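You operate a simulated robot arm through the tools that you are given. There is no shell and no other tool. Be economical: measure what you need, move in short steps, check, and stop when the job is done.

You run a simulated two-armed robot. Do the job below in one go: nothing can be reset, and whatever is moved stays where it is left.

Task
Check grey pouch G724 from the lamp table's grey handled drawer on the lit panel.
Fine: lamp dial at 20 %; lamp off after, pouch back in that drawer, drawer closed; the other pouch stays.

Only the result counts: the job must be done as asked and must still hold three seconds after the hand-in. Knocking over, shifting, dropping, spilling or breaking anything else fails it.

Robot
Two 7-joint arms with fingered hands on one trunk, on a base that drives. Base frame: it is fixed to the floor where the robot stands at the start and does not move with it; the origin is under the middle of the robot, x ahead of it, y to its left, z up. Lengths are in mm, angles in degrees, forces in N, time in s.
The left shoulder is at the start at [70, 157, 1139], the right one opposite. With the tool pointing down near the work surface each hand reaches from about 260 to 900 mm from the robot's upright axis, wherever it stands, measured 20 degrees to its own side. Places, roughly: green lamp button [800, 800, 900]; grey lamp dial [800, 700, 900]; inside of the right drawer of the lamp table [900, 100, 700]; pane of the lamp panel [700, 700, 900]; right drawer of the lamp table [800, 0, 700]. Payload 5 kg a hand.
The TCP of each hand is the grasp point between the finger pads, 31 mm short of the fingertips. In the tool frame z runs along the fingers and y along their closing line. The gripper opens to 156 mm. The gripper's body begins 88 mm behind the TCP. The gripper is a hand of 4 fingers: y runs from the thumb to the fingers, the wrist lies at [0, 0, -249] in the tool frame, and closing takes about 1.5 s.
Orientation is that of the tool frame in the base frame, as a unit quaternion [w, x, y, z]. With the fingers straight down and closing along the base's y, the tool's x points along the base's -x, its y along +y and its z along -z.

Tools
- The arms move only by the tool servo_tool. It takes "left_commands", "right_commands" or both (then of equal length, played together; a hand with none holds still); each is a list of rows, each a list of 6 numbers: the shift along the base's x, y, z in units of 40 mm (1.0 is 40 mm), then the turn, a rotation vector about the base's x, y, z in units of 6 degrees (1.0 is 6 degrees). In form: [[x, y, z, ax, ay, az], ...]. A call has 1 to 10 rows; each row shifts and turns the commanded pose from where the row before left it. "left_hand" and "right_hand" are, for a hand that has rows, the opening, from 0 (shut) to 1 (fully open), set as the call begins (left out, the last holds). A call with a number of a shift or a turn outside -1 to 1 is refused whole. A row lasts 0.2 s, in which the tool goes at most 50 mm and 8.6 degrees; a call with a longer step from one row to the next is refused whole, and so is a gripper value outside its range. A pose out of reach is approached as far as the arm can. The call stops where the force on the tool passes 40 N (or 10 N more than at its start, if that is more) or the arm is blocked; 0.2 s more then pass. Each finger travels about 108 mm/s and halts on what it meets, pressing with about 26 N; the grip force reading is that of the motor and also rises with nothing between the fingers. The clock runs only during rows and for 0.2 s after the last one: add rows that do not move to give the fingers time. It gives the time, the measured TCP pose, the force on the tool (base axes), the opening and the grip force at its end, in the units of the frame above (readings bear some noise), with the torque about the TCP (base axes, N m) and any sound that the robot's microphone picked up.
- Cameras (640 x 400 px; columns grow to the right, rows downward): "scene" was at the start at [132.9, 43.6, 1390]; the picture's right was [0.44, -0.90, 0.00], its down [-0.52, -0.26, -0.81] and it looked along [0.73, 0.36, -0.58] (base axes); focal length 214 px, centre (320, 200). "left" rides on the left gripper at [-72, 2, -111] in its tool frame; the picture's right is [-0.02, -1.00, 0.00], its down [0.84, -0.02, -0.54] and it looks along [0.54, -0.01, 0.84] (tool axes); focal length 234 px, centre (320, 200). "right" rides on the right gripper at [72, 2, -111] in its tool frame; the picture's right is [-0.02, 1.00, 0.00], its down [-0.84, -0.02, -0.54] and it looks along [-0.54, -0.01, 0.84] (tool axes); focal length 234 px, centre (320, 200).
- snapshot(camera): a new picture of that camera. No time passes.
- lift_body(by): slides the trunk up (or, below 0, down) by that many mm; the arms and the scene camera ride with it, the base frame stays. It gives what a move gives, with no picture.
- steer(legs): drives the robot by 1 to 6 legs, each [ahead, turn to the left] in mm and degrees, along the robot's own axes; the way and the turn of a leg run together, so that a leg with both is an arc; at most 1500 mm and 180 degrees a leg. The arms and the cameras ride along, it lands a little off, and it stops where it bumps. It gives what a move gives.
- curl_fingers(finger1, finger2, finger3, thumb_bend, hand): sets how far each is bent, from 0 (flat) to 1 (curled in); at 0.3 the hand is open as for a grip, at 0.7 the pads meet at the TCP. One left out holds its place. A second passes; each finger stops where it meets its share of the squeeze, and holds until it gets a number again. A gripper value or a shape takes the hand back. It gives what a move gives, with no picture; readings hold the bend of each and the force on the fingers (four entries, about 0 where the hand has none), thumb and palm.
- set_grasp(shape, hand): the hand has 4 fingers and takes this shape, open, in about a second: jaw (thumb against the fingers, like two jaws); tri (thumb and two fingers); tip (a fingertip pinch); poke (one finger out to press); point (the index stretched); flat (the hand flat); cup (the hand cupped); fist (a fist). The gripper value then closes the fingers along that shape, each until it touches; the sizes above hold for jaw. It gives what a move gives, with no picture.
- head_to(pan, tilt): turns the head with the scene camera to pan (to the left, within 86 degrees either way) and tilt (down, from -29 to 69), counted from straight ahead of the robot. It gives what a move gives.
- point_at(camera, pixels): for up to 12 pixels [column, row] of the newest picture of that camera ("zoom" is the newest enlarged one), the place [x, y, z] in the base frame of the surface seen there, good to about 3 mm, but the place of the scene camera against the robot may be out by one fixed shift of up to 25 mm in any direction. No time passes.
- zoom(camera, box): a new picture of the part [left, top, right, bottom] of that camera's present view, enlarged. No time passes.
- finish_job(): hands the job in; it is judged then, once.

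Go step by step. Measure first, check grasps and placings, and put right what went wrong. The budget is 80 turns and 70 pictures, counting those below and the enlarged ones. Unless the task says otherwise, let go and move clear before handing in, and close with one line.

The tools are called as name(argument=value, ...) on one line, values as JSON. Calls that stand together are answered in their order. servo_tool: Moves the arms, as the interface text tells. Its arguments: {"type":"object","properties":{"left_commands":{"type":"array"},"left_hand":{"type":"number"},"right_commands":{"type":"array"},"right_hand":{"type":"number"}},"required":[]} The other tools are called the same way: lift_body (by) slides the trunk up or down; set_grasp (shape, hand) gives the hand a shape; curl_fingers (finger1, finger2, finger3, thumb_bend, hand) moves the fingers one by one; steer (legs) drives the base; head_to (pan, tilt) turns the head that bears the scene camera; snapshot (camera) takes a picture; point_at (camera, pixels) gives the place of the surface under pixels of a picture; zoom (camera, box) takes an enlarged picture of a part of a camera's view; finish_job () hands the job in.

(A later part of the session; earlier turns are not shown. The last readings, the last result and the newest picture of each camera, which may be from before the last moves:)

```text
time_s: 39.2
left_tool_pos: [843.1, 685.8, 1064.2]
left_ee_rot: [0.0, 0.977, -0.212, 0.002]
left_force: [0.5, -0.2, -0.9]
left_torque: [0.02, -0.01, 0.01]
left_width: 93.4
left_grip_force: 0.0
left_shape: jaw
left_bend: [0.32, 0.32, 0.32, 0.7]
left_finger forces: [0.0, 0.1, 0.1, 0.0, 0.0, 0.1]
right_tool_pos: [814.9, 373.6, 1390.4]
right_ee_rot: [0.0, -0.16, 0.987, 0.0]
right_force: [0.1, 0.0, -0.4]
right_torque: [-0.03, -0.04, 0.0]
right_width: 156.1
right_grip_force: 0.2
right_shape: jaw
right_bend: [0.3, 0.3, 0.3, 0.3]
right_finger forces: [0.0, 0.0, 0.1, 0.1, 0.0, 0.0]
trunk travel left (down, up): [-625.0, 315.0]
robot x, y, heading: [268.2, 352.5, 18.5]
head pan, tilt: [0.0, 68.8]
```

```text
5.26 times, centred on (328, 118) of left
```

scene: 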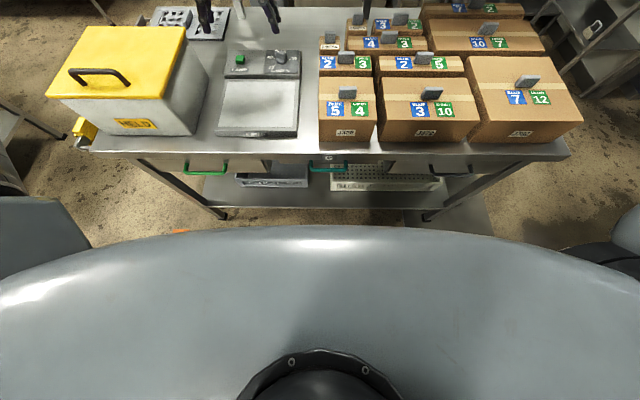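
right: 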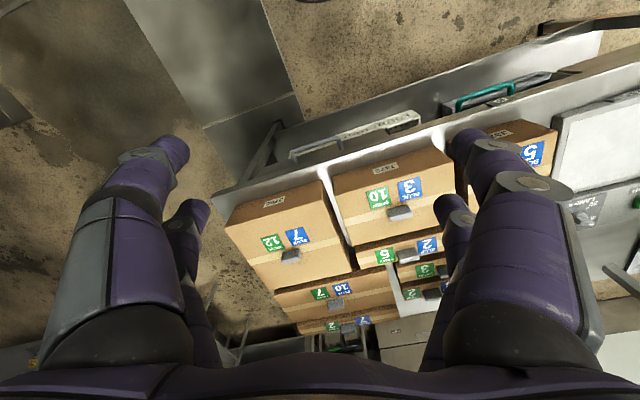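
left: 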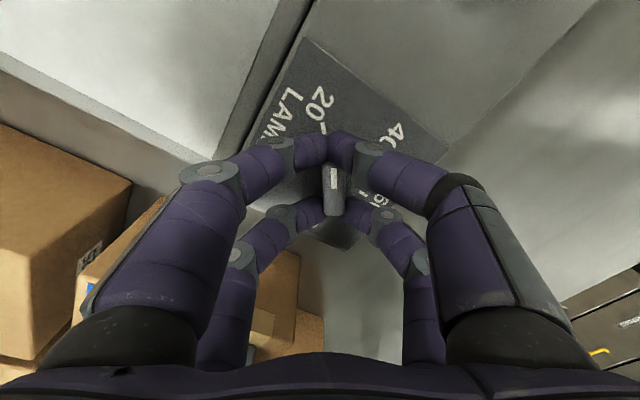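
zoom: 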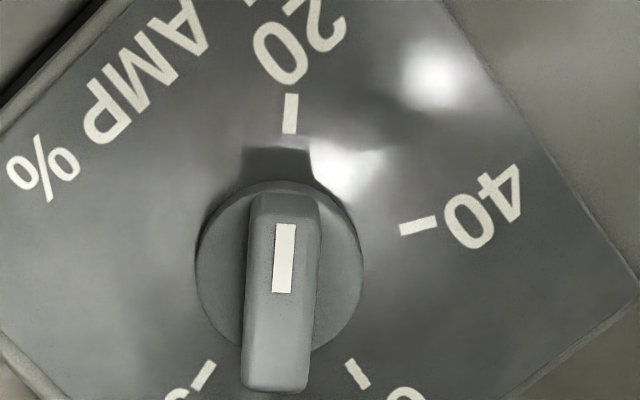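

The pointer now lines up with the 20 tick (stripe at 284,258 and tick at 290,114). Next I'll move over the button, turn the wrist back and take the poke shape.

servo_tool(left_commands=[[-0.11, 0.32, 0, 0, 0, -1], [-0.11, 0.32, 0, 0, 0, -1], [-0.11, 0.32, 0, 0, 0, -1], [-0.11, 0.32, 0, 0, 0, -1], [-0.11, 0.32, 0, 0, 0, -1], [-0.11, 0.32, 0, 0, 0, -1], [-0.11, 0.32, 0, 0, 0, -1], [-0.11, 0.32, 0, 0, 0, -1], [-0.11, 0.32, 0, 0, 0, -1], [-0.11, 0.32, 0, 0, 0, -1]])

set_grasp(shape="poke", hand="left")

snapshot(camera="left")

```text
time_s: 41.4
left_tool_pos: [799.8, 813.0, 1065.5]
left_ee_rot: [0.002, 0.74, -0.673, 0.001]
left_force: [0.5, 0.1, -1.1]
left_torque: [-0.02, 0.01, 0.0]
left_width: 93.2
left_grip_force: 0.0
left_shape: jaw
left_bend: [0.32, 0.32, 0.32, 0.7]
left_finger forces: [0.0, 0.0, 0.0, 0.0, 0.0, 0.0]
right_tool_pos: [814.4, 377.1, 1388.9]
right_ee_rot: [0.001, -0.159, 0.987, 0.0]
right_force: [0.3, -0.7, 0.7]
right_torque: [0.0, 0.0, -0.02]
right_width: 155.9
right_grip_force: 0.0
right_shape: jaw
right_bend: [0.3, 0.3, 0.3, 0.3]
right_finger forces: [0.0, 0.1, 0.0, 0.1, 0.0, 0.1]
trunk travel left (down, up): [-625.0, 315.0]
robot x, y, heading: [264.8, 348.5, 18.6]
head pan, tilt: [0.0, 68.8]
```

```text
time_s: 42.3
left_tool_pos: [801.5, 813.9, 1065.0]
left_ee_rot: [0.002, 0.741, -0.671, 0.001]
left_force: [-0.3, 0.2, 0.5]
left_torque: [0.0, -0.02, 0.0]
left_width: 0.0
left_grip_force: 0.0
left_shape: poke
left_bend: [1.0, 1.0, 1.0, 0.32]
left_finger forces: [0.0, 0.0, 0.1, 0.0, 0.0, 0.0]
right_tool_pos: [816.8, 375.4, 1389.3]
right_ee_rot: [0.0, -0.16, 0.987, 0.0]
right_force: [0.3, -0.5, -1.0]
right_torque: [-0.02, -0.02, 0.0]
right_width: 155.9
right_grip_force: 0.1
right_shape: jaw
right_bend: [0.3, 0.3, 0.3, 0.3]
right_finger forces: [0.0, 0.1, 0.1, 0.1, 0.1, 0.0]
trunk travel left (down, up): [-625.0, 315.0]
robot x, y, heading: [264.7, 354.3, 18.8]
head pan, tilt: [0.0, 68.8]
```

```text
45 pictures are left
```

left: 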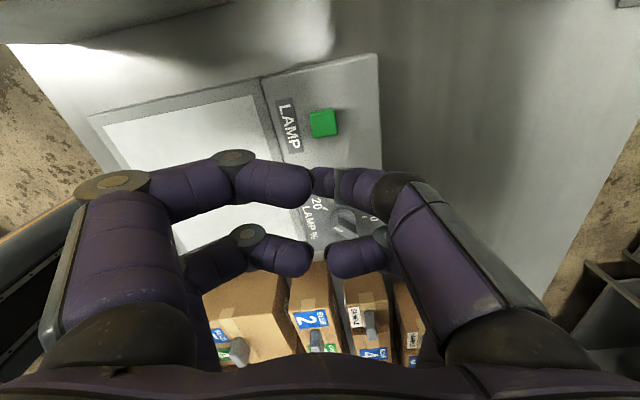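

The poke shape isn't clear to use, so I'll press with the closed jaw instead. Measuring the button centre from this view (323,122).

point_at(camera="left", pixels=[[323, 120], [312, 112], [334, 112], [336, 134], [314, 136], [355, 120]])

set_grasp(shape="jaw", hand="left")

servo_tool(left_commands=[[0, -0.3, -0.5, 0, 0, 0], [0, -0.3, -0.5, 0, 0, 0], [0, 0, -0.5, 0, 0, 0], [0, 0, 0, 0, 0, 0], [0, 0, 0, 0, 0, 0], [0, 0, 0, 0, 0, 0], [0, 0, 0, 0, 0, 0]], left_hand=0)

snapshot(camera="left")

```text
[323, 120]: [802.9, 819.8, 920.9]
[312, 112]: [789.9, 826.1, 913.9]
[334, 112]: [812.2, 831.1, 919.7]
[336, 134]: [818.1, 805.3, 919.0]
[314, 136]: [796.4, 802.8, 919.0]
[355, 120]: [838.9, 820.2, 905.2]
```

```text
time_s: 43.2
left_tool_pos: [799.6, 812.7, 1066.1]
left_ee_rot: [0.001, 0.741, -0.671, 0.001]
left_force: [0.2, 0.4, 0.1]
left_torque: [-0.02, 0.0, -0.02]
left_width: 155.9
left_grip_force: 0.1
left_shape: jaw
left_bend: [0.3, 0.3, 0.3, 0.3]
left_finger forces: [0.1, 0.0, 0.0, 0.0, 0.1, 0.0]
right_tool_pos: [814.1, 374.5, 1388.9]
right_ee_rot: [0.001, -0.16, 0.987, 0.0]
right_force: [-0.6, -0.2, -0.4]
right_torque: [-0.01, -0.02, 0.0]
right_width: 155.7
right_grip_force: 0.1
right_shape: jaw
right_bend: [0.3, 0.3, 0.3, 0.3]
right_finger forces: [0.1, 0.1, 0.0, 0.0, 0.0, 0.0]
trunk travel left (down, up): [-625.0, 315.0]
robot x, y, heading: [265.1, 348.1, 18.7]
head pan, tilt: [0.0, 68.8]
```

```text
time_s: 44.8
left_tool_pos: [800.2, 787.4, 1005.9]
left_ee_rot: [0.002, 0.741, -0.672, 0.002]
left_force: [0.4, -0.5, 0.1]
left_torque: [0.02, 0.02, -0.02]
left_width: 0.1
left_grip_force: 25.6
left_shape: jaw
left_bend: [0.7, 0.7, 0.7, 0.7]
left_finger forces: [0.0, 0.0, 0.0, 0.0, 0.0, 0.0]
right_tool_pos: [814.3, 375.8, 1389.4]
right_ee_rot: [0.0, -0.16, 0.987, 0.0]
right_force: [0.5, 0.0, -0.2]
right_torque: [-0.01, 0.03, -0.03]
right_width: 156.1
right_grip_force: 0.1
right_shape: jaw
right_bend: [0.3, 0.3, 0.3, 0.3]
right_finger forces: [0.0, 0.0, 0.1, 0.0, 0.1, 0.1]
trunk travel left (down, up): [-625.0, 315.0]
robot x, y, heading: [262.7, 349.3, 18.9]
head pan, tilt: [0.0, 68.8]
```

```text
44 pictures are left
```

left: 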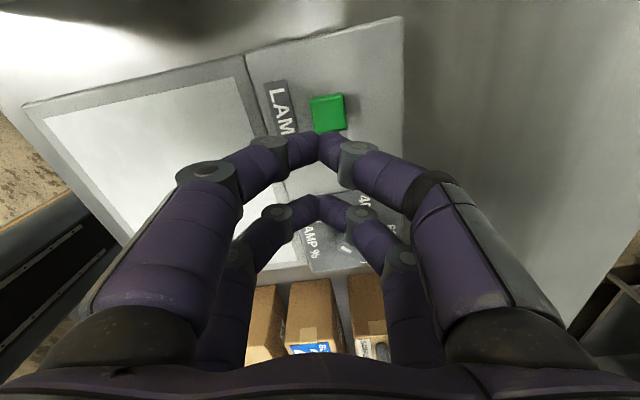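

The far finger pair will land on the button after a shift of +5,+5 mm. I'll descend and press gently.

servo_tool(left_commands=[[0.14, 0.12, -0.6, 0, 0, 0], [0, 0, -0.6, 0, 0, 0], [0, 0, -0.15, 0, 0, 0], [0, 0, -0.1, 0, 0, 0], [0, 0, -0.1, 0, 0, 0]])

snapshot(camera="left")

```text
time_s: 46.0
left_tool_pos: [805.7, 793.3, 946.7]
left_ee_rot: [-0.001, 0.741, -0.672, 0.002]
left_force: [-1.5, 1.9, 14.9]
left_torque: [0.38, 0.11, 0.0]
left_width: 0.0
left_grip_force: 26.2
left_shape: jaw
left_bend: [0.7, 0.7, 0.7, 0.7]
left_finger forces: [0.1, 0.0, 0.0, 0.1, 0.0, 0.1]
right_tool_pos: [813.8, 374.2, 1389.7]
right_ee_rot: [0.001, -0.16, 0.987, 0.0]
right_force: [-0.3, -0.6, -0.4]
right_torque: [0.03, -0.02, 0.01]
right_width: 155.7
right_grip_force: 0.1
right_shape: jaw
right_bend: [0.3, 0.3, 0.3, 0.3]
right_finger forces: [0.0, 0.1, 0.0, 0.0, 0.1, 0.0]
trunk travel left (down, up): [-625.0, 315.0]
robot x, y, heading: [264.6, 351.3, 18.6]
head pan, tilt: [0.0, 68.8]
heard: click
```

```text
43 pictures are left
```

left: 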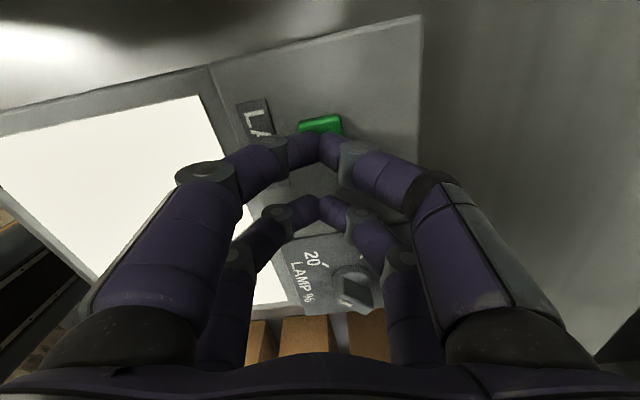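

Click heard and the pane lit. I'll raise the hand and turn the wrist back, then drive back for the drawer.

servo_tool(left_commands=[[0, 0, 0.8, 0, 0, 0], [0, 0, 0.9, 0, 0, -1], [0, 0, 0.9, 0, 0, -1], [0, 0, 0.9, 0, 0, -1], [-0.3, 0, 0.6, 0, 0, -1], [-0.6, 0.2, 0.3, 0, 0, -1], [-0.8, 0.3, 0, 0, 0, -1], [-0.8, 0.3, 0, 0, 0, -1], [-0.8, 0.4, 0, 0, 0, -1], [-0.8, 0.4, 0, 0, 0, -1]])

steer(legs=[[-170, 0]])

head_to(pan=-20, tilt=55)

snapshot(camera="scene")

```text
time_s: 48.2
left_tool_pos: [639.3, 859.0, 1119.4]
left_ee_rot: [-0.001, -0.354, 0.935, -0.001]
left_force: [-0.3, -0.1, 0.1]
left_torque: [-0.02, 0.02, -0.03]
left_width: 0.0
left_grip_force: 25.7
left_shape: jaw
left_bend: [0.7, 0.7, 0.7, 0.7]
left_finger forces: [0.0, 0.0, 0.0, 0.1, 0.1, 0.0]
right_tool_pos: [813.6, 376.1, 1390.0]
right_ee_rot: [0.001, -0.16, 0.987, -0.001]
right_force: [0.1, 0.0, -0.1]
right_torque: [-0.01, -0.01, -0.02]
right_width: 156.0
right_grip_force: 0.1
right_shape: jaw
right_bend: [0.3, 0.3, 0.3, 0.3]
right_finger forces: [0.0, 0.0, 0.0, 0.1, 0.1, 0.1]
trunk travel left (down, up): [-625.0, 315.0]
robot x, y, heading: [266.5, 351.1, 18.7]
head pan, tilt: [0.0, 68.8]
```

```text
time_s: 49.6
left_tool_pos: [482.4, 803.7, 1118.3]
left_ee_rot: [-0.001, -0.354, 0.935, 0.0]
left_force: [0.0, -0.7, -0.9]
left_torque: [0.02, 0.02, -0.02]
left_width: 0.1
left_grip_force: 26.2
left_shape: jaw
left_bend: [0.7, 0.7, 0.7, 0.7]
left_finger forces: [0.0, 0.0, 0.0, 0.0, 0.0, 0.0]
right_tool_pos: [656.0, 319.0, 1388.6]
right_ee_rot: [-0.001, -0.159, 0.987, 0.0]
right_force: [-0.1, -0.2, 0.0]
right_torque: [0.02, 0.01, 0.0]
right_width: 156.1
right_grip_force: 0.0
right_shape: jaw
right_bend: [0.3, 0.3, 0.3, 0.3]
right_finger forces: [0.1, 0.1, 0.1, 0.0, 0.0, 0.1]
trunk travel left (down, up): [-625.0, 315.0]
robot x, y, heading: [105.3, 295.6, 18.5]
head pan, tilt: [0.0, 68.8]
```

```text
time_s: 50.5
left_tool_pos: [480.5, 803.2, 1120.4]
left_ee_rot: [-0.001, -0.355, 0.935, 0.0]
left_force: [-0.6, -0.8, -0.1]
left_torque: [-0.01, -0.01, -0.03]
left_width: 0.2
left_grip_force: 25.7
left_shape: jaw
left_bend: [0.7, 0.7, 0.7, 0.7]
left_finger forces: [0.0, 0.0, 0.0, 0.1, 0.0, 0.1]
right_tool_pos: [652.8, 320.2, 1390.2]
right_ee_rot: [0.001, -0.159, 0.987, 0.0]
right_force: [0.4, -0.7, 0.4]
right_torque: [-0.02, 0.01, 0.04]
right_width: 155.8
right_grip_force: 0.0
right_shape: jaw
right_bend: [0.3, 0.3, 0.3, 0.3]
right_finger forces: [0.1, 0.1, 0.0, 0.0, 0.0, 0.0]
trunk travel left (down, up): [-625.0, 315.0]
robot x, y, heading: [105.9, 296.5, 18.5]
head pan, tilt: [-20.0, 55.0]
```

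```text
42 pictures are left
```

scene: 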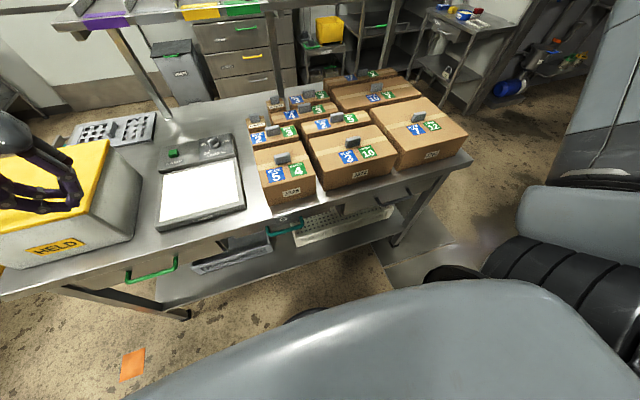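

The lamp is lit. Next: raise and retract the left hand, lower the trunk by 150, and swing the right hand to a horizontal pose in front of the grey handle.

servo_tool(left_commands=[[-0.4, 0.07, 0.7, 0, 0, 0.5], [-0.4, 0.07, 0.7, 0, 0, -1], [-0.5, 0.07, 0.7, 0, 0, -1], [-0.6, 0.07, 0.7, 0, 0, -1], [-0.6, 0.07, 0.7, 0, 0, 0], [-0.7, 0.1, 0.5, 0, 0, 0], [-0.7, 0.1, 0, 0, 0, 0], [-0.7, 0.1, 0, 0, 0, 0], [0, 0, 0, 0, 0, 0], [0, 0, 0, 0, 0, 0]], right_commands=[[-0.36, -0.115, 0, 0.727, -0.371, -0.577], [-0.36, -0.115, 0, 0.727, -0.371, -0.577], [-0.36, -0.115, 0, 0.727, -0.371, -0.577], [-0.36, -0.115, 0, 0.727, -0.371, -0.577], [-0.36, -0.115, 0, 0.727, -0.371, -0.577], [-0.36, -0.115, 0, 0.727, -0.371, -0.577], [-0.36, -0.115, 0, 0.727, -0.371, -0.577], [-0.36, -0.115, 0, 0.727, -0.371, -0.577], [-0.36, -0.115, 0, 0.727, -0.371, -0.577], [-0.36, -0.115, 0, 0.727, -0.371, -0.577]])

lift_body(by=-150)

servo_tool(right_commands=[[0.244, -0.75, -0.4, 0.727, -0.371, -0.577], [0.244, -0.75, -0.4, 0.727, -0.371, -0.577], [0.244, -0.75, -0.5, 0.727, -0.371, -0.577], [0.244, -0.75, -0.6, 0.727, -0.371, -0.577], [0.244, -0.75, -0.7, 0.727, -0.371, -0.577], [0.244, -0.75, -0.7, 0.727, -0.371, -0.577], [0.244, -0.75, -0.7, 0.727, -0.371, -0.577], [0.244, -0.75, -0.7, 0.727, -0.371, -0.577], [0.244, -0.75, -0.7, 0.727, -0.371, -0.577], [0.244, -0.75, -0.7, 0.727, -0.371, -0.577]])

```text
time_s: 52.6
left_tool_pos: [291.7, 827.2, 1282.1]
left_ee_rot: [0.001, -0.229, 0.973, 0.001]
left_force: [-0.7, -0.9, 0.1]
left_torque: [0.04, -0.09, -0.03]
left_width: 0.0
left_grip_force: 26.1
left_shape: jaw
left_bend: [0.7, 0.7, 0.7, 0.7]
left_finger forces: [0.1, 0.0, 0.1, 0.0, 0.0, 0.0]
right_tool_pos: [564.1, 221.2, 1402.6]
right_ee_rot: [0.242, 0.136, 0.902, 0.332]
right_force: [-1.4, -0.1, 0.0]
right_torque: [0.01, -0.02, -0.05]
right_width: 156.0
right_grip_force: 0.0
right_shape: jaw
right_bend: [0.3, 0.3, 0.3, 0.3]
right_finger forces: [0.0, 0.1, 0.1, 0.1, 0.1, 0.0]
right hand out of reach, approached as far as the arm can: row 9, 10
trunk travel left (down, up): [-625.0, 315.0]
robot x, y, heading: [101.4, 292.4, 18.7]
head pan, tilt: [-20.0, 55.0]
```

```text
time_s: 54.4
left_tool_pos: [297.7, 830.8, 1130.5]
left_ee_rot: [-0.002, -0.229, 0.973, 0.0]
left_force: [-0.6, 0.2, -0.7]
left_torque: [0.02, 0.0, -0.02]
left_width: 0.2
left_grip_force: 25.6
left_shape: jaw
left_bend: [0.7, 0.7, 0.7, 0.7]
left_finger forces: [0.0, 0.0, 0.0, 0.1, 0.0, 0.0]
right_tool_pos: [568.9, 224.1, 1250.9]
right_ee_rot: [0.239, 0.137, 0.903, 0.331]
right_force: [0.0, -0.4, -0.8]
right_torque: [0.01, 0.02, 0.01]
right_width: 155.9
right_grip_force: 0.0
right_shape: jaw
right_bend: [0.3, 0.3, 0.3, 0.3]
right_finger forces: [0.0, 0.1, 0.0, 0.0, 0.1, 0.1]
trunk travel left (down, up): [-475.0, 465.0]
robot x, y, heading: [101.4, 297.5, 18.4]
head pan, tilt: [-20.0, 55.0]
```

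```text
time_s: 56.6
left_tool_pos: [296.5, 830.0, 1129.4]
left_ee_rot: [-0.001, -0.229, 0.973, 0.0]
left_force: [-0.2, -0.5, 0.7]
left_torque: [0.0, 0.01, 0.01]
left_width: 0.0
left_grip_force: 26.0
left_shape: jaw
left_bend: [0.7, 0.7, 0.7, 0.7]
left_finger forces: [0.0, 0.0, 0.0, 0.0, 0.0, 0.1]
right_tool_pos: [725.8, -39.5, 1021.4]
right_ee_rot: [0.436, 0.38, 0.606, 0.546]
right_force: [1.5, -2.6, -2.1]
right_torque: [0.01, -0.22, 0.29]
right_width: 155.9
right_grip_force: 0.0
right_shape: jaw
right_bend: [0.3, 0.3, 0.3, 0.3]
right_finger forces: [0.1, 0.1, 0.0, 0.1, 0.1, 0.0]
right hand out of reach, approached as far as the arm can: row 6, 7, 8, 9, 10
trunk travel left (down, up): [-475.0, 465.0]
robot x, y, heading: [103.8, 297.1, 18.6]
head pan, tilt: [-20.0, 55.0]
```

The right hand reached the horizontal orientation but drifted forward to (726,-40,1021), near the boxes. I'll retreat straight back and then look.

servo_tool(right_commands=[[-0.8, -0.26, 0, 0, 0, 0], [-0.8, -0.26, 0, 0, 0, 0], [-0.8, -0.26, 0, 0, 0, 0], [0, 0, 0, 0, 0, 0]])

snapshot(camera="scene")

snapshot(camera="right")

```text
time_s: 57.6
left_tool_pos: [298.1, 832.3, 1128.0]
left_ee_rot: [-0.001, -0.229, 0.973, 0.0]
left_force: [0.6, 0.1, -0.4]
left_torque: [-0.03, 0.03, -0.03]
left_width: 0.1
left_grip_force: 25.9
left_shape: jaw
left_bend: [0.7, 0.7, 0.7, 0.7]
left_finger forces: [0.1, 0.0, 0.0, 0.0, 0.0, 0.0]
right_tool_pos: [674.3, -115.4, 976.2]
right_ee_rot: [0.42, 0.403, 0.578, 0.572]
right_force: [0.0, 1.1, -0.2]
right_torque: [-0.03, -0.03, -0.04]
right_width: 156.0
right_grip_force: 0.0
right_shape: jaw
right_bend: [0.3, 0.3, 0.3, 0.3]
right_finger forces: [0.0, 0.0, 0.0, 0.0, 0.1, 0.1]
right hand out of reach, approached as far as the arm can: row 1, 2, 3
trunk travel left (down, up): [-475.0, 465.0]
robot x, y, heading: [103.0, 295.7, 18.7]
head pan, tilt: [-20.0, 55.0]
```

```text
41 pictures are left
```

scene: 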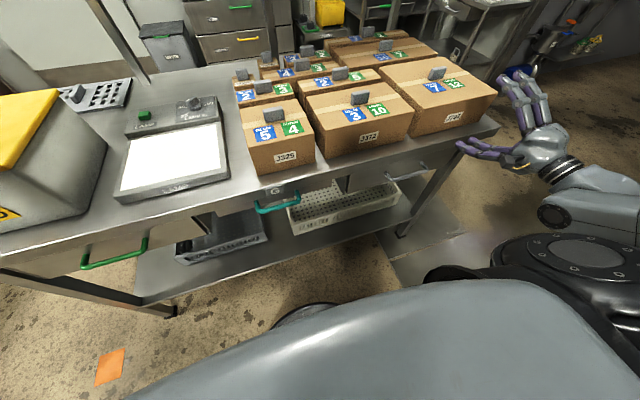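

```text
40 pictures are left
```

right: 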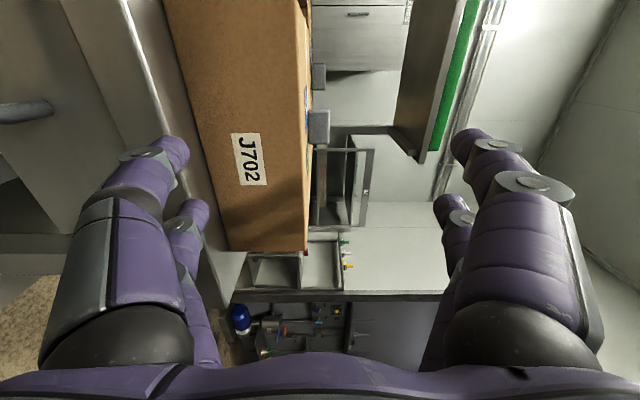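

The arm can't hold this pose so close and so far sideways, so I'll reposition the base squarely before the drawer (around (51,-47)). I'll raise the trunk so the hands clear the boxes during the turn.

lift_body(by=250)

steer(legs=[[0, 63], [-347, 0], [0, -63]])

lift_body(by=-300)

```text
time_s: 60.2
left_tool_pos: [298.1, 830.7, 1378.7]
left_ee_rot: [-0.002, -0.23, 0.973, 0.0]
left_force: [0.4, -0.2, 0.2]
left_torque: [-0.02, 0.0, -0.01]
left_width: 0.0
left_grip_force: 26.2
left_shape: jaw
left_bend: [0.7, 0.7, 0.7, 0.7]
left_finger forces: [0.0, 0.0, 0.0, 0.1, 0.1, 0.0]
right_tool_pos: [672.9, -116.3, 1225.9]
right_ee_rot: [0.42, 0.404, 0.579, 0.57]
right_force: [0.3, 1.0, -0.4]
right_torque: [0.0, 0.01, 0.02]
right_width: 156.1
right_grip_force: 0.1
right_shape: jaw
right_bend: [0.3, 0.3, 0.3, 0.3]
right_finger forces: [0.1, 0.0, 0.0, 0.0, 0.0, 0.1]
trunk travel left (down, up): [-725.0, 215.0]
robot x, y, heading: [103.9, 298.0, 18.6]
head pan, tilt: [-20.0, 55.0]
```

```text
time_s: 68.0
left_tool_pos: [249.7, 485.9, 1379.2]
left_ee_rot: [-0.002, -0.225, 0.974, -0.001]
left_force: [-0.1, -0.4, -0.2]
left_torque: [0.0, 0.01, -0.01]
left_width: 0.0
left_grip_force: 25.8
left_shape: jaw
left_bend: [0.7, 0.7, 0.7, 0.7]
left_finger forces: [0.0, 0.0, 0.0, 0.1, 0.0, 0.1]
right_tool_pos: [620.4, -464.3, 1227.0]
right_ee_rot: [0.422, 0.405, 0.578, 0.569]
right_force: [0.0, -0.2, -0.2]
right_torque: [-0.01, 0.03, -0.02]
right_width: 156.1
right_grip_force: 0.0
right_shape: jaw
right_bend: [0.3, 0.3, 0.3, 0.3]
right_finger forces: [0.1, 0.0, 0.0, 0.0, 0.0, 0.1]
trunk travel left (down, up): [-725.0, 215.0]
robot x, y, heading: [53.5, -44.9, 18.3]
head pan, tilt: [-20.0, 55.0]
```

```text
time_s: 71.0
left_tool_pos: [249.8, 484.8, 1080.2]
left_ee_rot: [-0.001, -0.226, 0.974, 0.0]
left_force: [-0.2, 0.7, 0.3]
left_torque: [0.03, -0.01, 0.03]
left_width: 0.2
left_grip_force: 26.2
left_shape: jaw
left_bend: [0.7, 0.7, 0.7, 0.7]
left_finger forces: [0.1, 0.1, 0.0, 0.1, 0.0, 0.0]
right_tool_pos: [621.0, -464.9, 926.0]
right_ee_rot: [0.422, 0.405, 0.577, 0.57]
right_force: [0.4, -0.3, -0.4]
right_torque: [0.01, 0.0, 0.02]
right_width: 156.0
right_grip_force: 0.1
right_shape: jaw
right_bend: [0.3, 0.3, 0.3, 0.3]
right_finger forces: [0.0, 0.1, 0.0, 0.0, 0.0, 0.0]
trunk travel left (down, up): [-425.0, 515.0]
robot x, y, heading: [53.7, -47.6, 18.4]
head pan, tilt: [-20.0, 55.0]
```

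The base is now at (54,-47), heading 18.4°. Moving the right hand left and down to in front of the handle.

servo_tool(right_commands=[[-0.32, 0.99, -0.4, 0, 0, 0], [-0.32, 0.99, -0.4, 0, 0, 0], [-0.32, 0.99, -0.4, 0, 0, 0], [-0.32, 0.99, -0.4, 0, 0, 0], [-0.32, 0.99, -0.4, 0, 0, 0], [-0.32, 0.99, -0.4, 0, 0, 0], [-0.32, 0.99, -0.4, 0, 0, 0], [-0.32, 0.99, -0.4, 0, 0, 0], [-0.32, 0.99, -0.4, 0, 0, 0], [-0.32, 0.99, -0.4, 0, 0, 0]])

snapshot(camera="right")

```text
time_s: 73.2
left_tool_pos: [249.9, 484.4, 1079.0]
left_ee_rot: [-0.001, -0.226, 0.974, -0.001]
left_force: [0.2, 1.0, -0.2]
left_torque: [0.01, 0.01, -0.02]
left_width: 0.0
left_grip_force: 25.8
left_shape: jaw
left_bend: [0.7, 0.7, 0.7, 0.7]
left_finger forces: [0.0, 0.0, 0.0, 0.0, 0.0, 0.0]
right_tool_pos: [619.6, -318.2, 760.1]
right_ee_rot: [0.422, 0.405, 0.577, 0.57]
right_force: [0.5, 0.5, -0.2]
right_torque: [0.01, 0.03, 0.0]
right_width: 156.0
right_grip_force: 0.0
right_shape: jaw
right_bend: [0.3, 0.3, 0.3, 0.3]
right_finger forces: [0.1, 0.0, 0.1, 0.0, 0.0, 0.0]
right hand out of reach, approached as far as the arm can: row 1, 2, 3, 4, 5, 6, 7, 8, 9, 10
trunk travel left (down, up): [-425.0, 515.0]
robot x, y, heading: [53.6, -46.1, 18.4]
head pan, tilt: [-20.0, 55.0]
```

```text
39 pictures are left
```

right: 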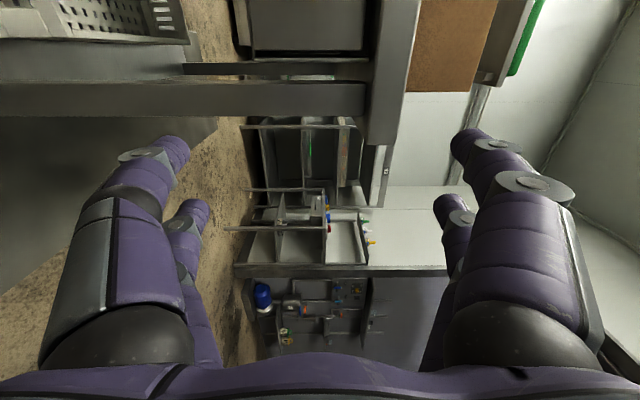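

This roll sense runs the wrist into its limit. I'll roll the hand 180° the other way in this free air, then approach.

servo_tool(right_commands=[[0, 0, 0, -0.951, -0.308, 0], [0, 0, 0, -0.951, -0.308, 0], [0, 0, 0, -0.951, -0.308, 0], [0, 0, 0, -0.951, -0.308, 0], [0, 0, 0, -0.951, -0.308, 0], [0, 0, 0, -0.951, -0.308, 0], [0, 0, 0, -0.951, -0.308, 0], [0, 0, 0, -0.951, -0.308, 0], [0, 0, 0, -0.951, -0.308, 0], [0, 0, 0, -0.951, -0.308, 0]])

servo_tool(right_commands=[[-0.2, 0.6, 0, -0.951, -0.308, 0], [-0.2, 0.6, 0, -0.951, -0.308, 0], [-0.2, 0.6, 0, -0.951, -0.308, 0], [-0.2, 0.6, 0, -0.951, -0.308, 0], [-0.2, 0.6, 0, -0.951, -0.308, 0], [-0.2, 0.6, 0, -0.951, -0.308, 0], [-0.2, 0.6, 0, -0.951, -0.308, 0], [-0.2, 0.6, 0, -0.951, -0.308, 0], [-0.2, 0.6, 0, -0.951, -0.308, 0], [-0.2, 0.6, 0, -0.951, -0.308, 0]])

servo_tool(right_commands=[[0, 0, 0, -0.951, -0.308, 0], [0, 0, 0, -0.951, -0.308, 0], [0, 0, 0, -0.951, -0.308, 0], [0, 0, 0, -0.951, -0.308, 0], [0, 0, 0, -0.951, -0.308, 0], [0, 0, 0, -0.951, -0.308, 0], [0, 0, 0, -0.951, -0.308, 0], [0, 0, 0, -0.951, -0.308, 0], [0, 0, 0, -0.951, -0.308, 0], [0, 0, 0, -0.951, -0.308, 0]])

snapshot(camera="right")

```text
time_s: 75.4
left_tool_pos: [250.0, 485.0, 1078.4]
left_ee_rot: [-0.002, -0.225, 0.974, 0.0]
left_force: [0.1, 0.6, 0.2]
left_torque: [0.03, 0.04, 0.04]
left_width: 0.2
left_grip_force: 25.7
left_shape: jaw
left_bend: [0.7, 0.7, 0.7, 0.7]
left_finger forces: [0.0, 0.0, 0.0, 0.1, 0.1, 0.1]
right_tool_pos: [621.1, -318.2, 759.9]
right_ee_rot: [0.647, 0.062, 0.706, 0.281]
right_force: [-0.7, 0.0, -0.1]
right_torque: [-0.01, -0.03, -0.02]
right_width: 156.0
right_grip_force: 0.0
right_shape: jaw
right_bend: [0.3, 0.3, 0.3, 0.3]
right_finger forces: [0.1, 0.0, 0.1, 0.0, 0.0, 0.0]
trunk travel left (down, up): [-425.0, 515.0]
robot x, y, heading: [51.4, -49.1, 17.9]
head pan, tilt: [-20.0, 55.0]
```

```text
time_s: 77.6
left_tool_pos: [249.8, 484.0, 1079.7]
left_ee_rot: [-0.001, -0.226, 0.974, -0.001]
left_force: [1.0, 0.8, 0.0]
left_torque: [0.0, -0.01, -0.02]
left_width: 0.0
left_grip_force: 26.0
left_shape: jaw
left_bend: [0.7, 0.7, 0.7, 0.7]
left_finger forces: [0.1, 0.0, 0.0, 0.0, 0.0, 0.0]
right_tool_pos: [620.4, -317.8, 759.8]
right_ee_rot: [0.647, 0.061, 0.706, 0.282]
right_force: [-0.2, -0.1, 0.2]
right_torque: [0.02, 0.01, 0.0]
right_width: 155.9
right_grip_force: 0.0
right_shape: jaw
right_bend: [0.3, 0.3, 0.3, 0.3]
right_finger forces: [0.0, 0.0, 0.0, 0.0, 0.0, 0.0]
right hand out of reach, approached as far as the arm can: row 1, 2, 3, 4, 5, 6, 7, 8, 9, 10
trunk travel left (down, up): [-425.0, 515.0]
robot x, y, heading: [51.6, -46.4, 18.4]
head pan, tilt: [-20.0, 55.0]
```

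```text
time_s: 79.8
left_tool_pos: [250.8, 484.9, 1081.0]
left_ee_rot: [-0.003, -0.226, 0.974, -0.001]
left_force: [0.1, -0.1, 0.6]
left_torque: [0.02, 0.0, -0.03]
left_width: 0.0
left_grip_force: 25.9
left_shape: jaw
left_bend: [0.7, 0.7, 0.7, 0.7]
left_finger forces: [0.1, 0.1, 0.1, 0.1, 0.0, 0.0]
right_tool_pos: [620.0, -318.4, 760.0]
right_ee_rot: [0.698, -0.298, 0.646, -0.083]
right_force: [-0.1, 1.1, 0.7]
right_torque: [0.02, 0.01, -0.01]
right_width: 155.9
right_grip_force: 0.1
right_shape: jaw
right_bend: [0.3, 0.3, 0.3, 0.3]
right_finger forces: [0.0, 0.0, 0.0, 0.1, 0.0, 0.0]
trunk travel left (down, up): [-425.0, 515.0]
robot x, y, heading: [54.3, -47.2, 18.2]
head pan, tilt: [-20.0, 55.0]
```

```text
38 pictures are left
```

right: 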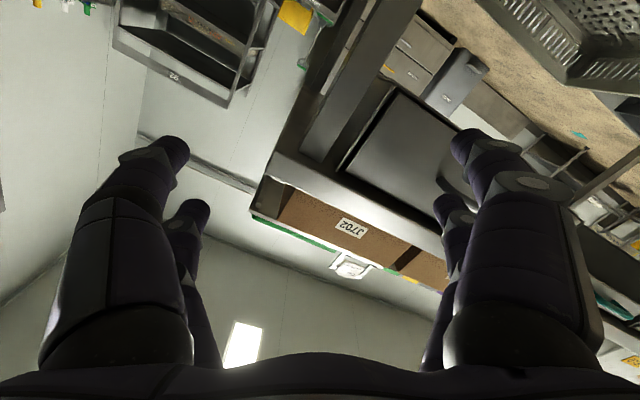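

The readings show the wrist can't come closer than about 430 mm to the shoulder, which was the block. I'll back the base 180 mm, raise the trunk 135 mm, and finish the roll.

steer(legs=[[-180, 0]])

lift_body(by=135)

servo_tool(right_commands=[[0.3, 0.1, -0.3, -0.951, -0.308, 0], [0.3, 0.1, -0.3, -0.951, -0.308, 0], [0.3, 0.1, -0.3, -0.951, -0.308, 0], [0.3, 0.1, -0.3, -0.951, -0.308, 0], [0.3, 0.1, -0.3, -0.951, -0.308, 0], [0.3, 0.1, -0.3, -0.951, -0.308, 0], [0.3, 0.1, -0.3, -0.951, -0.308, 0], [0.3, 0.1, -0.3, -0.951, -0.308, 0], [0.3, 0.1, -0.3, -0.951, -0.308, 0], [0.3, 0.1, -0.3, -0.71, -0.23, 0]])

```text
time_s: 81.3
left_tool_pos: [76.7, 428.6, 1080.8]
left_ee_rot: [-0.001, -0.228, 0.974, 0.0]
left_force: [-0.8, -0.7, 0.8]
left_torque: [-0.02, -0.03, 0.01]
left_width: 0.0
left_grip_force: 26.0
left_shape: jaw
left_bend: [0.7, 0.7, 0.7, 0.7]
left_finger forces: [0.0, 0.0, 0.0, 0.1, 0.1, 0.0]
right_tool_pos: [449.5, -373.4, 761.0]
right_ee_rot: [0.699, -0.299, 0.645, -0.081]
right_force: [0.2, 0.6, -0.7]
right_torque: [0.03, 0.03, -0.02]
right_width: 155.7
right_grip_force: 0.0
right_shape: jaw
right_bend: [0.3, 0.3, 0.3, 0.3]
right_finger forces: [0.1, 0.1, 0.0, 0.0, 0.0, 0.1]
trunk travel left (down, up): [-425.0, 515.0]
robot x, y, heading: [-114.7, -107.2, 18.5]
head pan, tilt: [-20.0, 55.0]
```

```text
time_s: 82.9
left_tool_pos: [77.8, 428.0, 1213.9]
left_ee_rot: [-0.001, -0.227, 0.974, 0.0]
left_force: [-0.3, -0.3, -0.4]
left_torque: [0.0, -0.01, 0.01]
left_width: 0.2
left_grip_force: 26.0
left_shape: jaw
left_bend: [0.7, 0.7, 0.7, 0.7]
left_finger forces: [0.0, 0.0, 0.0, 0.1, 0.1, 0.0]
right_tool_pos: [451.4, -373.6, 894.2]
right_ee_rot: [0.699, -0.299, 0.645, -0.082]
right_force: [-0.1, 0.1, 0.3]
right_torque: [0.02, 0.01, 0.02]
right_width: 156.3
right_grip_force: 0.1
right_shape: jaw
right_bend: [0.3, 0.3, 0.3, 0.3]
right_finger forces: [0.0, 0.0, 0.0, 0.0, 0.0, 0.0]
trunk travel left (down, up): [-560.0, 380.0]
robot x, y, heading: [-118.3, -101.7, 18.5]
head pan, tilt: [-20.0, 55.0]
```

```text
time_s: 85.1
left_tool_pos: [79.4, 429.0, 1215.2]
left_ee_rot: [-0.002, -0.228, 0.974, 0.0]
left_force: [0.6, -0.6, 0.4]
left_torque: [-0.04, 0.02, -0.02]
left_width: 0.2
left_grip_force: 26.0
left_shape: jaw
left_bend: [0.7, 0.7, 0.7, 0.7]
left_finger forces: [0.1, 0.0, 0.0, 0.0, 0.1, 0.0]
right_tool_pos: [607.7, -453.6, 844.3]
right_ee_rot: [0.579, -0.565, 0.432, -0.399]
right_force: [0.5, 0.0, 0.2]
right_torque: [0.02, 0.01, 0.0]
right_width: 156.1
right_grip_force: 0.0
right_shape: jaw
right_bend: [0.3, 0.3, 0.3, 0.3]
right_finger forces: [0.0, 0.1, 0.0, 0.0, 0.0, 0.0]
right hand out of reach, approached as far as the arm can: row 3, 7, 8, 9, 10
trunk travel left (down, up): [-560.0, 380.0]
robot x, y, heading: [-117.9, -104.2, 18.5]
head pan, tilt: [-20.0, 55.0]
```

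Moving left and down to 100 mm before the handle.

servo_tool(right_commands=[[-0.2, 0.99, -0.2, 0, 0, 0], [-0.2, 0.99, -0.2, 0, 0, 0], [-0.2, 0.99, -0.2, 0, 0, 0], [-0.2, 0.99, -0.2, 0, 0, 0], [-0.2, 0.99, -0.2, 0, 0, 0], [0, 0.99, -0.2, 0, 0, 0], [0.1, 0.99, -0.2, 0, 0, 0], [0.1, 0.99, -0.2, 0, 0, 0], [0.1, 0.99, -0.2, 0, 0, 0], [0.1, 0.99, -0.2, 0, 0, 0]])

snapshot(camera="right")

```text
time_s: 87.3
left_tool_pos: [78.9, 429.7, 1215.1]
left_ee_rot: [-0.002, -0.228, 0.974, 0.0]
left_force: [-0.4, 0.5, -1.1]
left_torque: [-0.03, 0.0, -0.01]
left_width: 0.0
left_grip_force: 26.2
left_shape: jaw
left_bend: [0.7, 0.7, 0.7, 0.7]
left_finger forces: [0.0, 0.1, 0.1, 0.1, 0.0, 0.1]
right_tool_pos: [708.8, -401.0, 848.4]
right_ee_rot: [0.586, -0.563, 0.436, -0.387]
right_force: [-0.1, 0.1, 0.3]
right_torque: [0.01, -0.03, 0.02]
right_width: 156.4
right_grip_force: 0.0
right_shape: jaw
right_bend: [0.3, 0.3, 0.3, 0.3]
right_finger forces: [0.0, 0.0, 0.0, 0.1, 0.0, 0.1]
right hand out of reach, approached as far as the arm can: row 1, 2, 3, 4, 5, 6, 7, 8, 9, 10
trunk travel left (down, up): [-560.0, 380.0]
robot x, y, heading: [-118.4, -102.9, 18.6]
head pan, tilt: [-20.0, 55.0]
```

```text
37 pictures are left
```

right: 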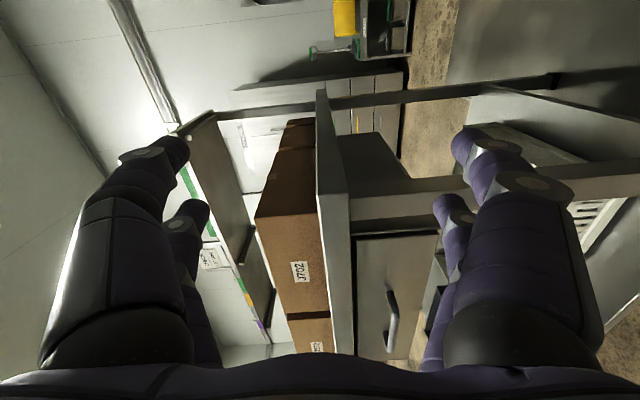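

This roll sense is limited at the wrist; the other one was only blocked by closeness. I'll roll back the other way (+180°) with the base now farther off.

servo_tool(right_commands=[[-0.1, 0, 0, 0.951, 0.308, 0], [-0.1, 0, 0, 0.951, 0.308, 0], [-0.1, 0, 0, 0.951, 0.308, 0], [-0.1, 0, 0, 0.951, 0.308, 0], [-0.1, 0, 0, 0.951, 0.308, 0], [-0.1, 0, 0, 0.951, 0.308, 0], [-0.1, 0, 0, 0.951, 0.308, 0], [-0.1, 0, 0, 0.951, 0.308, 0], [-0.1, 0, 0, 0.951, 0.308, 0], [-0.1, 0, 0, 0.951, 0.308, 0]])

servo_tool(right_commands=[[-0.15, 0.5, -0.2, 0.951, 0.308, 0], [-0.15, 0.5, -0.2, 0.951, 0.308, 0], [-0.15, 0.5, -0.2, 0.951, 0.308, 0], [-0.15, 0.5, -0.2, 0.951, 0.308, 0], [-0.15, 0.5, -0.2, 0.951, 0.308, 0], [-0.15, 0.5, -0.2, 0.951, 0.308, 0], [-0.15, 0.5, -0.2, 0.951, 0.308, 0], [-0.15, 0.5, -0.2, 0.951, 0.308, 0], [-0.15, 0.5, -0.2, 0.951, 0.308, 0], [-0.15, 0.5, -0.2, 0.951, 0.308, 0]])

snapshot(camera="right")

```text
time_s: 89.5
left_tool_pos: [78.7, 429.5, 1214.6]
left_ee_rot: [-0.001, -0.226, 0.974, -0.001]
left_force: [-0.5, -0.3, 0.2]
left_torque: [0.02, -0.04, 0.02]
left_width: 0.0
left_grip_force: 26.6
left_shape: jaw
left_bend: [0.7, 0.7, 0.7, 0.7]
left_finger forces: [0.1, 0.1, 0.1, 0.0, 0.0, 0.0]
right_tool_pos: [668.0, -401.1, 851.3]
right_ee_rot: [0.703, -0.274, 0.654, -0.052]
right_force: [0.0, -0.5, 1.1]
right_torque: [-0.02, 0.02, 0.02]
right_width: 155.9
right_grip_force: 0.0
right_shape: jaw
right_bend: [0.3, 0.3, 0.3, 0.3]
right_finger forces: [0.0, 0.1, 0.1, 0.0, 0.0, 0.1]
trunk travel left (down, up): [-560.0, 380.0]
robot x, y, heading: [-115.0, -99.3, 18.4]
head pan, tilt: [-20.0, 55.0]
```

```text
time_s: 91.7
left_tool_pos: [78.5, 433.2, 1211.8]
left_ee_rot: [-0.002, -0.227, 0.974, -0.003]
left_force: [0.4, 1.0, -0.6]
left_torque: [-0.11, 0.05, -0.01]
left_width: 0.1
left_grip_force: 26.1
left_shape: jaw
left_bend: [0.7, 0.7, 0.7, 0.7]
left_finger forces: [0.0, 0.0, 0.0, 0.1, 0.0, 0.1]
right_tool_pos: [619.1, -239.2, 838.8]
right_ee_rot: [0.645, 0.07, 0.703, 0.291]
right_force: [0.2, -0.9, -0.4]
right_torque: [-0.01, -0.01, 0.01]
right_width: 155.9
right_grip_force: 0.1
right_shape: jaw
right_bend: [0.3, 0.3, 0.3, 0.3]
right_finger forces: [0.1, 0.1, 0.0, 0.0, 0.0, 0.0]
right hand out of reach, approached as far as the arm can: row 4, 5, 6, 8, 9, 10
trunk travel left (down, up): [-560.0, 380.0]
robot x, y, heading: [-118.0, -106.2, 18.3]
head pan, tilt: [-20.0, 55.0]
```

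```text
36 pictures are left
```

right: 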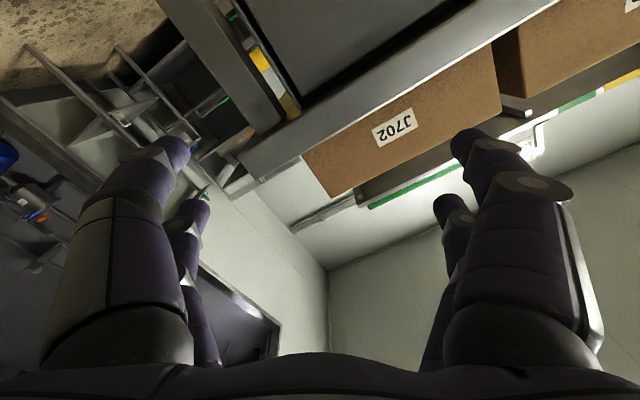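

The hand won't go lower because the wrist would have to bend too far up. I'll lower the trunk so the forearm is nearly level, and back off a bit to keep distance.

steer(legs=[[-120, 0]])

lift_body(by=-250)

servo_tool(right_commands=[[0, 0, 0.4, 0.951, 0.308, 0], [0, 0, 0.4, 0.951, 0.308, 0], [0, 0, 0.4, 0.951, 0.308, 0], [0, 0.2, 0.4, 0.951, 0.308, 0], [0, 0.3, 0.4, 0.951, 0.308, 0], [0, 0.5, 0.4, 0.951, 0.308, 0], [0, 0.5, 0.4, 0.951, 0.308, 0], [0, 0.5, 0.4, 0.951, 0.308, 0], [0, 0.5, 0.4, 0.951, 0.308, 0], [0, 0.5, 0.4, 0.3, 0.1, 0]])

snapshot(camera="right")

```text
time_s: 93.0
left_tool_pos: [-35.9, 392.4, 1214.9]
left_ee_rot: [-0.002, -0.227, 0.974, -0.001]
left_force: [0.0, -0.4, 0.4]
left_torque: [0.03, -0.05, 0.0]
left_width: 0.4
left_grip_force: 26.2
left_shape: jaw
left_bend: [0.7, 0.7, 0.7, 0.7]
left_finger forces: [0.1, 0.0, 0.0, 0.1, 0.1, 0.1]
right_tool_pos: [504.4, -280.6, 838.4]
right_ee_rot: [0.646, 0.071, 0.702, 0.291]
right_force: [0.2, -1.3, 0.6]
right_torque: [-0.02, 0.01, 0.04]
right_width: 155.8
right_grip_force: 0.0
right_shape: jaw
right_bend: [0.3, 0.3, 0.3, 0.3]
right_finger forces: [0.1, 0.0, 0.1, 0.0, 0.0, 0.0]
trunk travel left (down, up): [-560.0, 380.0]
robot x, y, heading: [-231.2, -142.4, 18.5]
head pan, tilt: [-20.0, 55.0]
```

```text
time_s: 95.5
left_tool_pos: [-35.1, 391.5, 965.0]
left_ee_rot: [-0.002, -0.228, 0.974, 0.0]
left_force: [0.5, 0.2, -0.1]
left_torque: [-0.01, -0.02, 0.01]
left_width: 0.0
left_grip_force: 25.9
left_shape: jaw
left_bend: [0.7, 0.7, 0.7, 0.7]
left_finger forces: [0.1, 0.1, 0.0, 0.1, 0.0, 0.0]
right_tool_pos: [505.4, -279.6, 589.1]
right_ee_rot: [0.646, 0.07, 0.702, 0.292]
right_force: [1.0, 0.2, -0.4]
right_torque: [0.02, 0.02, 0.01]
right_width: 155.9
right_grip_force: 0.0
right_shape: jaw
right_bend: [0.3, 0.3, 0.3, 0.3]
right_finger forces: [0.1, 0.1, 0.0, 0.0, 0.0, 0.1]
trunk travel left (down, up): [-310.0, 630.0]
robot x, y, heading: [-229.8, -143.0, 18.5]
head pan, tilt: [-20.0, 55.0]
```

```text
time_s: 97.7
left_tool_pos: [-35.0, 391.9, 964.6]
left_ee_rot: [-0.001, -0.228, 0.974, -0.001]
left_force: [0.7, -0.8, -0.2]
left_torque: [0.0, 0.0, 0.03]
left_width: 0.1
left_grip_force: 26.2
left_shape: jaw
left_bend: [0.7, 0.7, 0.7, 0.7]
left_finger forces: [0.1, 0.0, 0.0, 0.0, 0.1, 0.0]
right_tool_pos: [505.2, -160.0, 749.8]
right_ee_rot: [0.438, 0.393, 0.584, 0.559]
right_force: [-1.4, 0.3, -0.3]
right_torque: [-0.04, -0.02, -0.01]
right_width: 156.1
right_grip_force: 0.0
right_shape: jaw
right_bend: [0.3, 0.3, 0.3, 0.3]
right_finger forces: [0.0, 0.0, 0.0, 0.1, 0.1, 0.0]
trunk travel left (down, up): [-310.0, 630.0]
robot x, y, heading: [-230.1, -140.1, 18.4]
head pan, tilt: [-20.0, 55.0]
```

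```text
35 pictures are left
```

right: 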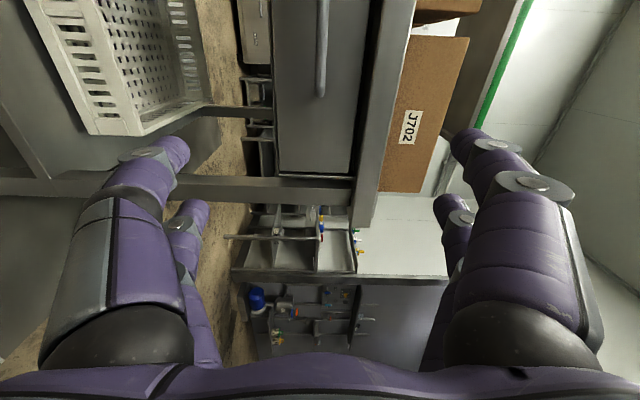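

No reach trouble now, and the grey handle shows at (320,0–95). Measuring it from this camera.

point_at(camera="right", pixels=[[320, 92], [320, 60], [321, 30], [322, 5], [300, 60], [340, 60], [300, 150], [365, 150], [385, 100], [320, 170], [316, 180]])

```text
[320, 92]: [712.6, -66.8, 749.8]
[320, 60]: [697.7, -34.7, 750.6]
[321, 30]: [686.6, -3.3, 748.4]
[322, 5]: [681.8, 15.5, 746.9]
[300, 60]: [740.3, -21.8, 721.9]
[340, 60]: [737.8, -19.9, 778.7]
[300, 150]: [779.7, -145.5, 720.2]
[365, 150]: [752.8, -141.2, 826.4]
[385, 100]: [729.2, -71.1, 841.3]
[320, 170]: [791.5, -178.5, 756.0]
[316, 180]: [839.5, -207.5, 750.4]
```

The bar's front is at u≈652 along the pull axis (face at 697), z 749, centred near v=-214. I'll line up with opening 0.6, then advance so the bar sits between the pads.

servo_tool(right_commands=[[-0.18, 0.56, 0, 0, 0, 0], [-0.18, 0.56, 0, 0, 0, 0], [-0.18, 0.56, 0, 0, 0, 0], [-0.18, 0.56, 0, 0, 0, 0], [0.77, 0.25, 0, 0, 0, 0], [0.77, 0.25, 0, 0, 0, 0], [0.77, 0.25, 0, 0, 0, 0], [0.77, 0.25, 0, 0, 0, 0], [0, 0, 0, 0, 0, 0]], right_hand=0.6)

snapshot(camera="right")

```text
time_s: 99.7
left_tool_pos: [-34.6, 391.1, 966.0]
left_ee_rot: [-0.002, -0.228, 0.974, 0.0]
left_force: [-0.5, -0.5, 0.4]
left_torque: [0.01, -0.03, 0.04]
left_width: 0.3
left_grip_force: 25.8
left_shape: jaw
left_bend: [0.7, 0.7, 0.7, 0.7]
left_finger forces: [0.0, 0.0, 0.0, 0.1, 0.1, 0.0]
right_tool_pos: [574.6, -140.3, 755.9]
right_ee_rot: [0.437, 0.389, 0.583, 0.564]
right_force: [-0.4, -0.7, -0.1]
right_torque: [-0.02, -0.02, -0.06]
right_width: 94.2
right_grip_force: 0.1
right_shape: jaw
right_bend: [0.32, 0.32, 0.32, 0.7]
right_finger forces: [0.0, 0.1, 0.0, 0.1, 0.0, 0.0]
right hand out of reach, approached as far as the arm can: row 2, 3, 4, 5, 6, 7, 8
trunk travel left (down, up): [-310.0, 630.0]
robot x, y, heading: [-231.5, -144.5, 18.4]
head pan, tilt: [-20.0, 55.0]
```

```text
34 pictures are left
```

right: 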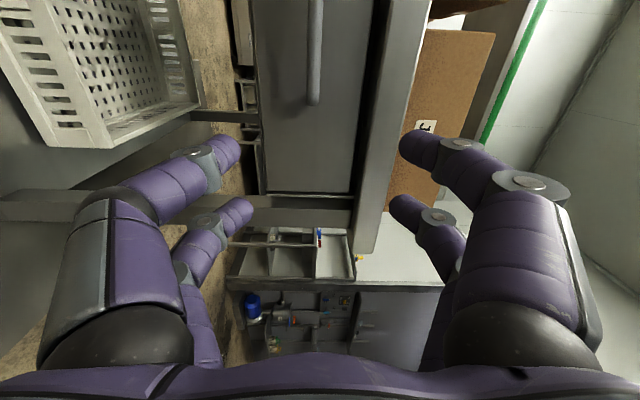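

Sideways arm motion is limited here, so I'll shift the whole base about 96 mm left instead with a reverse jog (turn right, back, turn back, ahead), which swings the hand only away from the table.

steer(legs=[[0, -20], [-281, 0], [0, 20], [300, 0]])

snapshot(camera="right")

```text
time_s: 105.5
left_tool_pos: [-28.6, 493.7, 963.4]
left_ee_rot: [-0.003, -0.227, 0.974, 0.0]
left_force: [0.5, 0.9, 0.6]
left_torque: [-0.01, 0.05, 0.02]
left_width: 0.0
left_grip_force: 25.8
left_shape: jaw
left_bend: [0.7, 0.7, 0.7, 0.7]
left_finger forces: [0.0, 0.0, 0.0, 0.0, 0.1, 0.1]
right_tool_pos: [579.3, -40.1, 754.0]
right_ee_rot: [0.438, 0.389, 0.582, 0.564]
right_force: [0.2, 0.7, -0.5]
right_torque: [0.0, 0.02, -0.02]
right_width: 94.1
right_grip_force: 0.1
right_shape: jaw
right_bend: [0.32, 0.32, 0.32, 0.7]
right_finger forces: [0.1, 0.0, 0.1, 0.0, 0.0, 0.0]
trunk travel left (down, up): [-310.0, 630.0]
robot x, y, heading: [-224.3, -41.2, 18.3]
head pan, tilt: [-20.0, 55.0]
```

```text
33 pictures are left
```

right: 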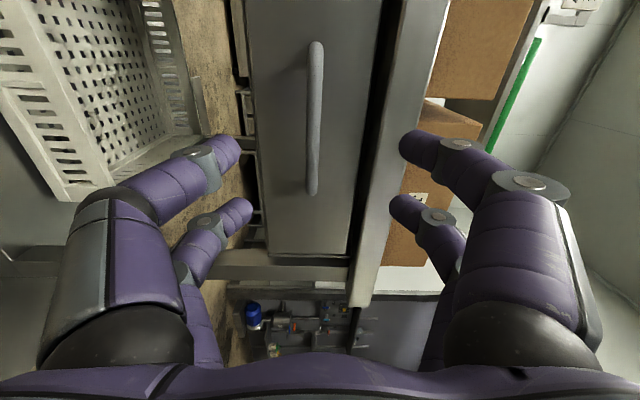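

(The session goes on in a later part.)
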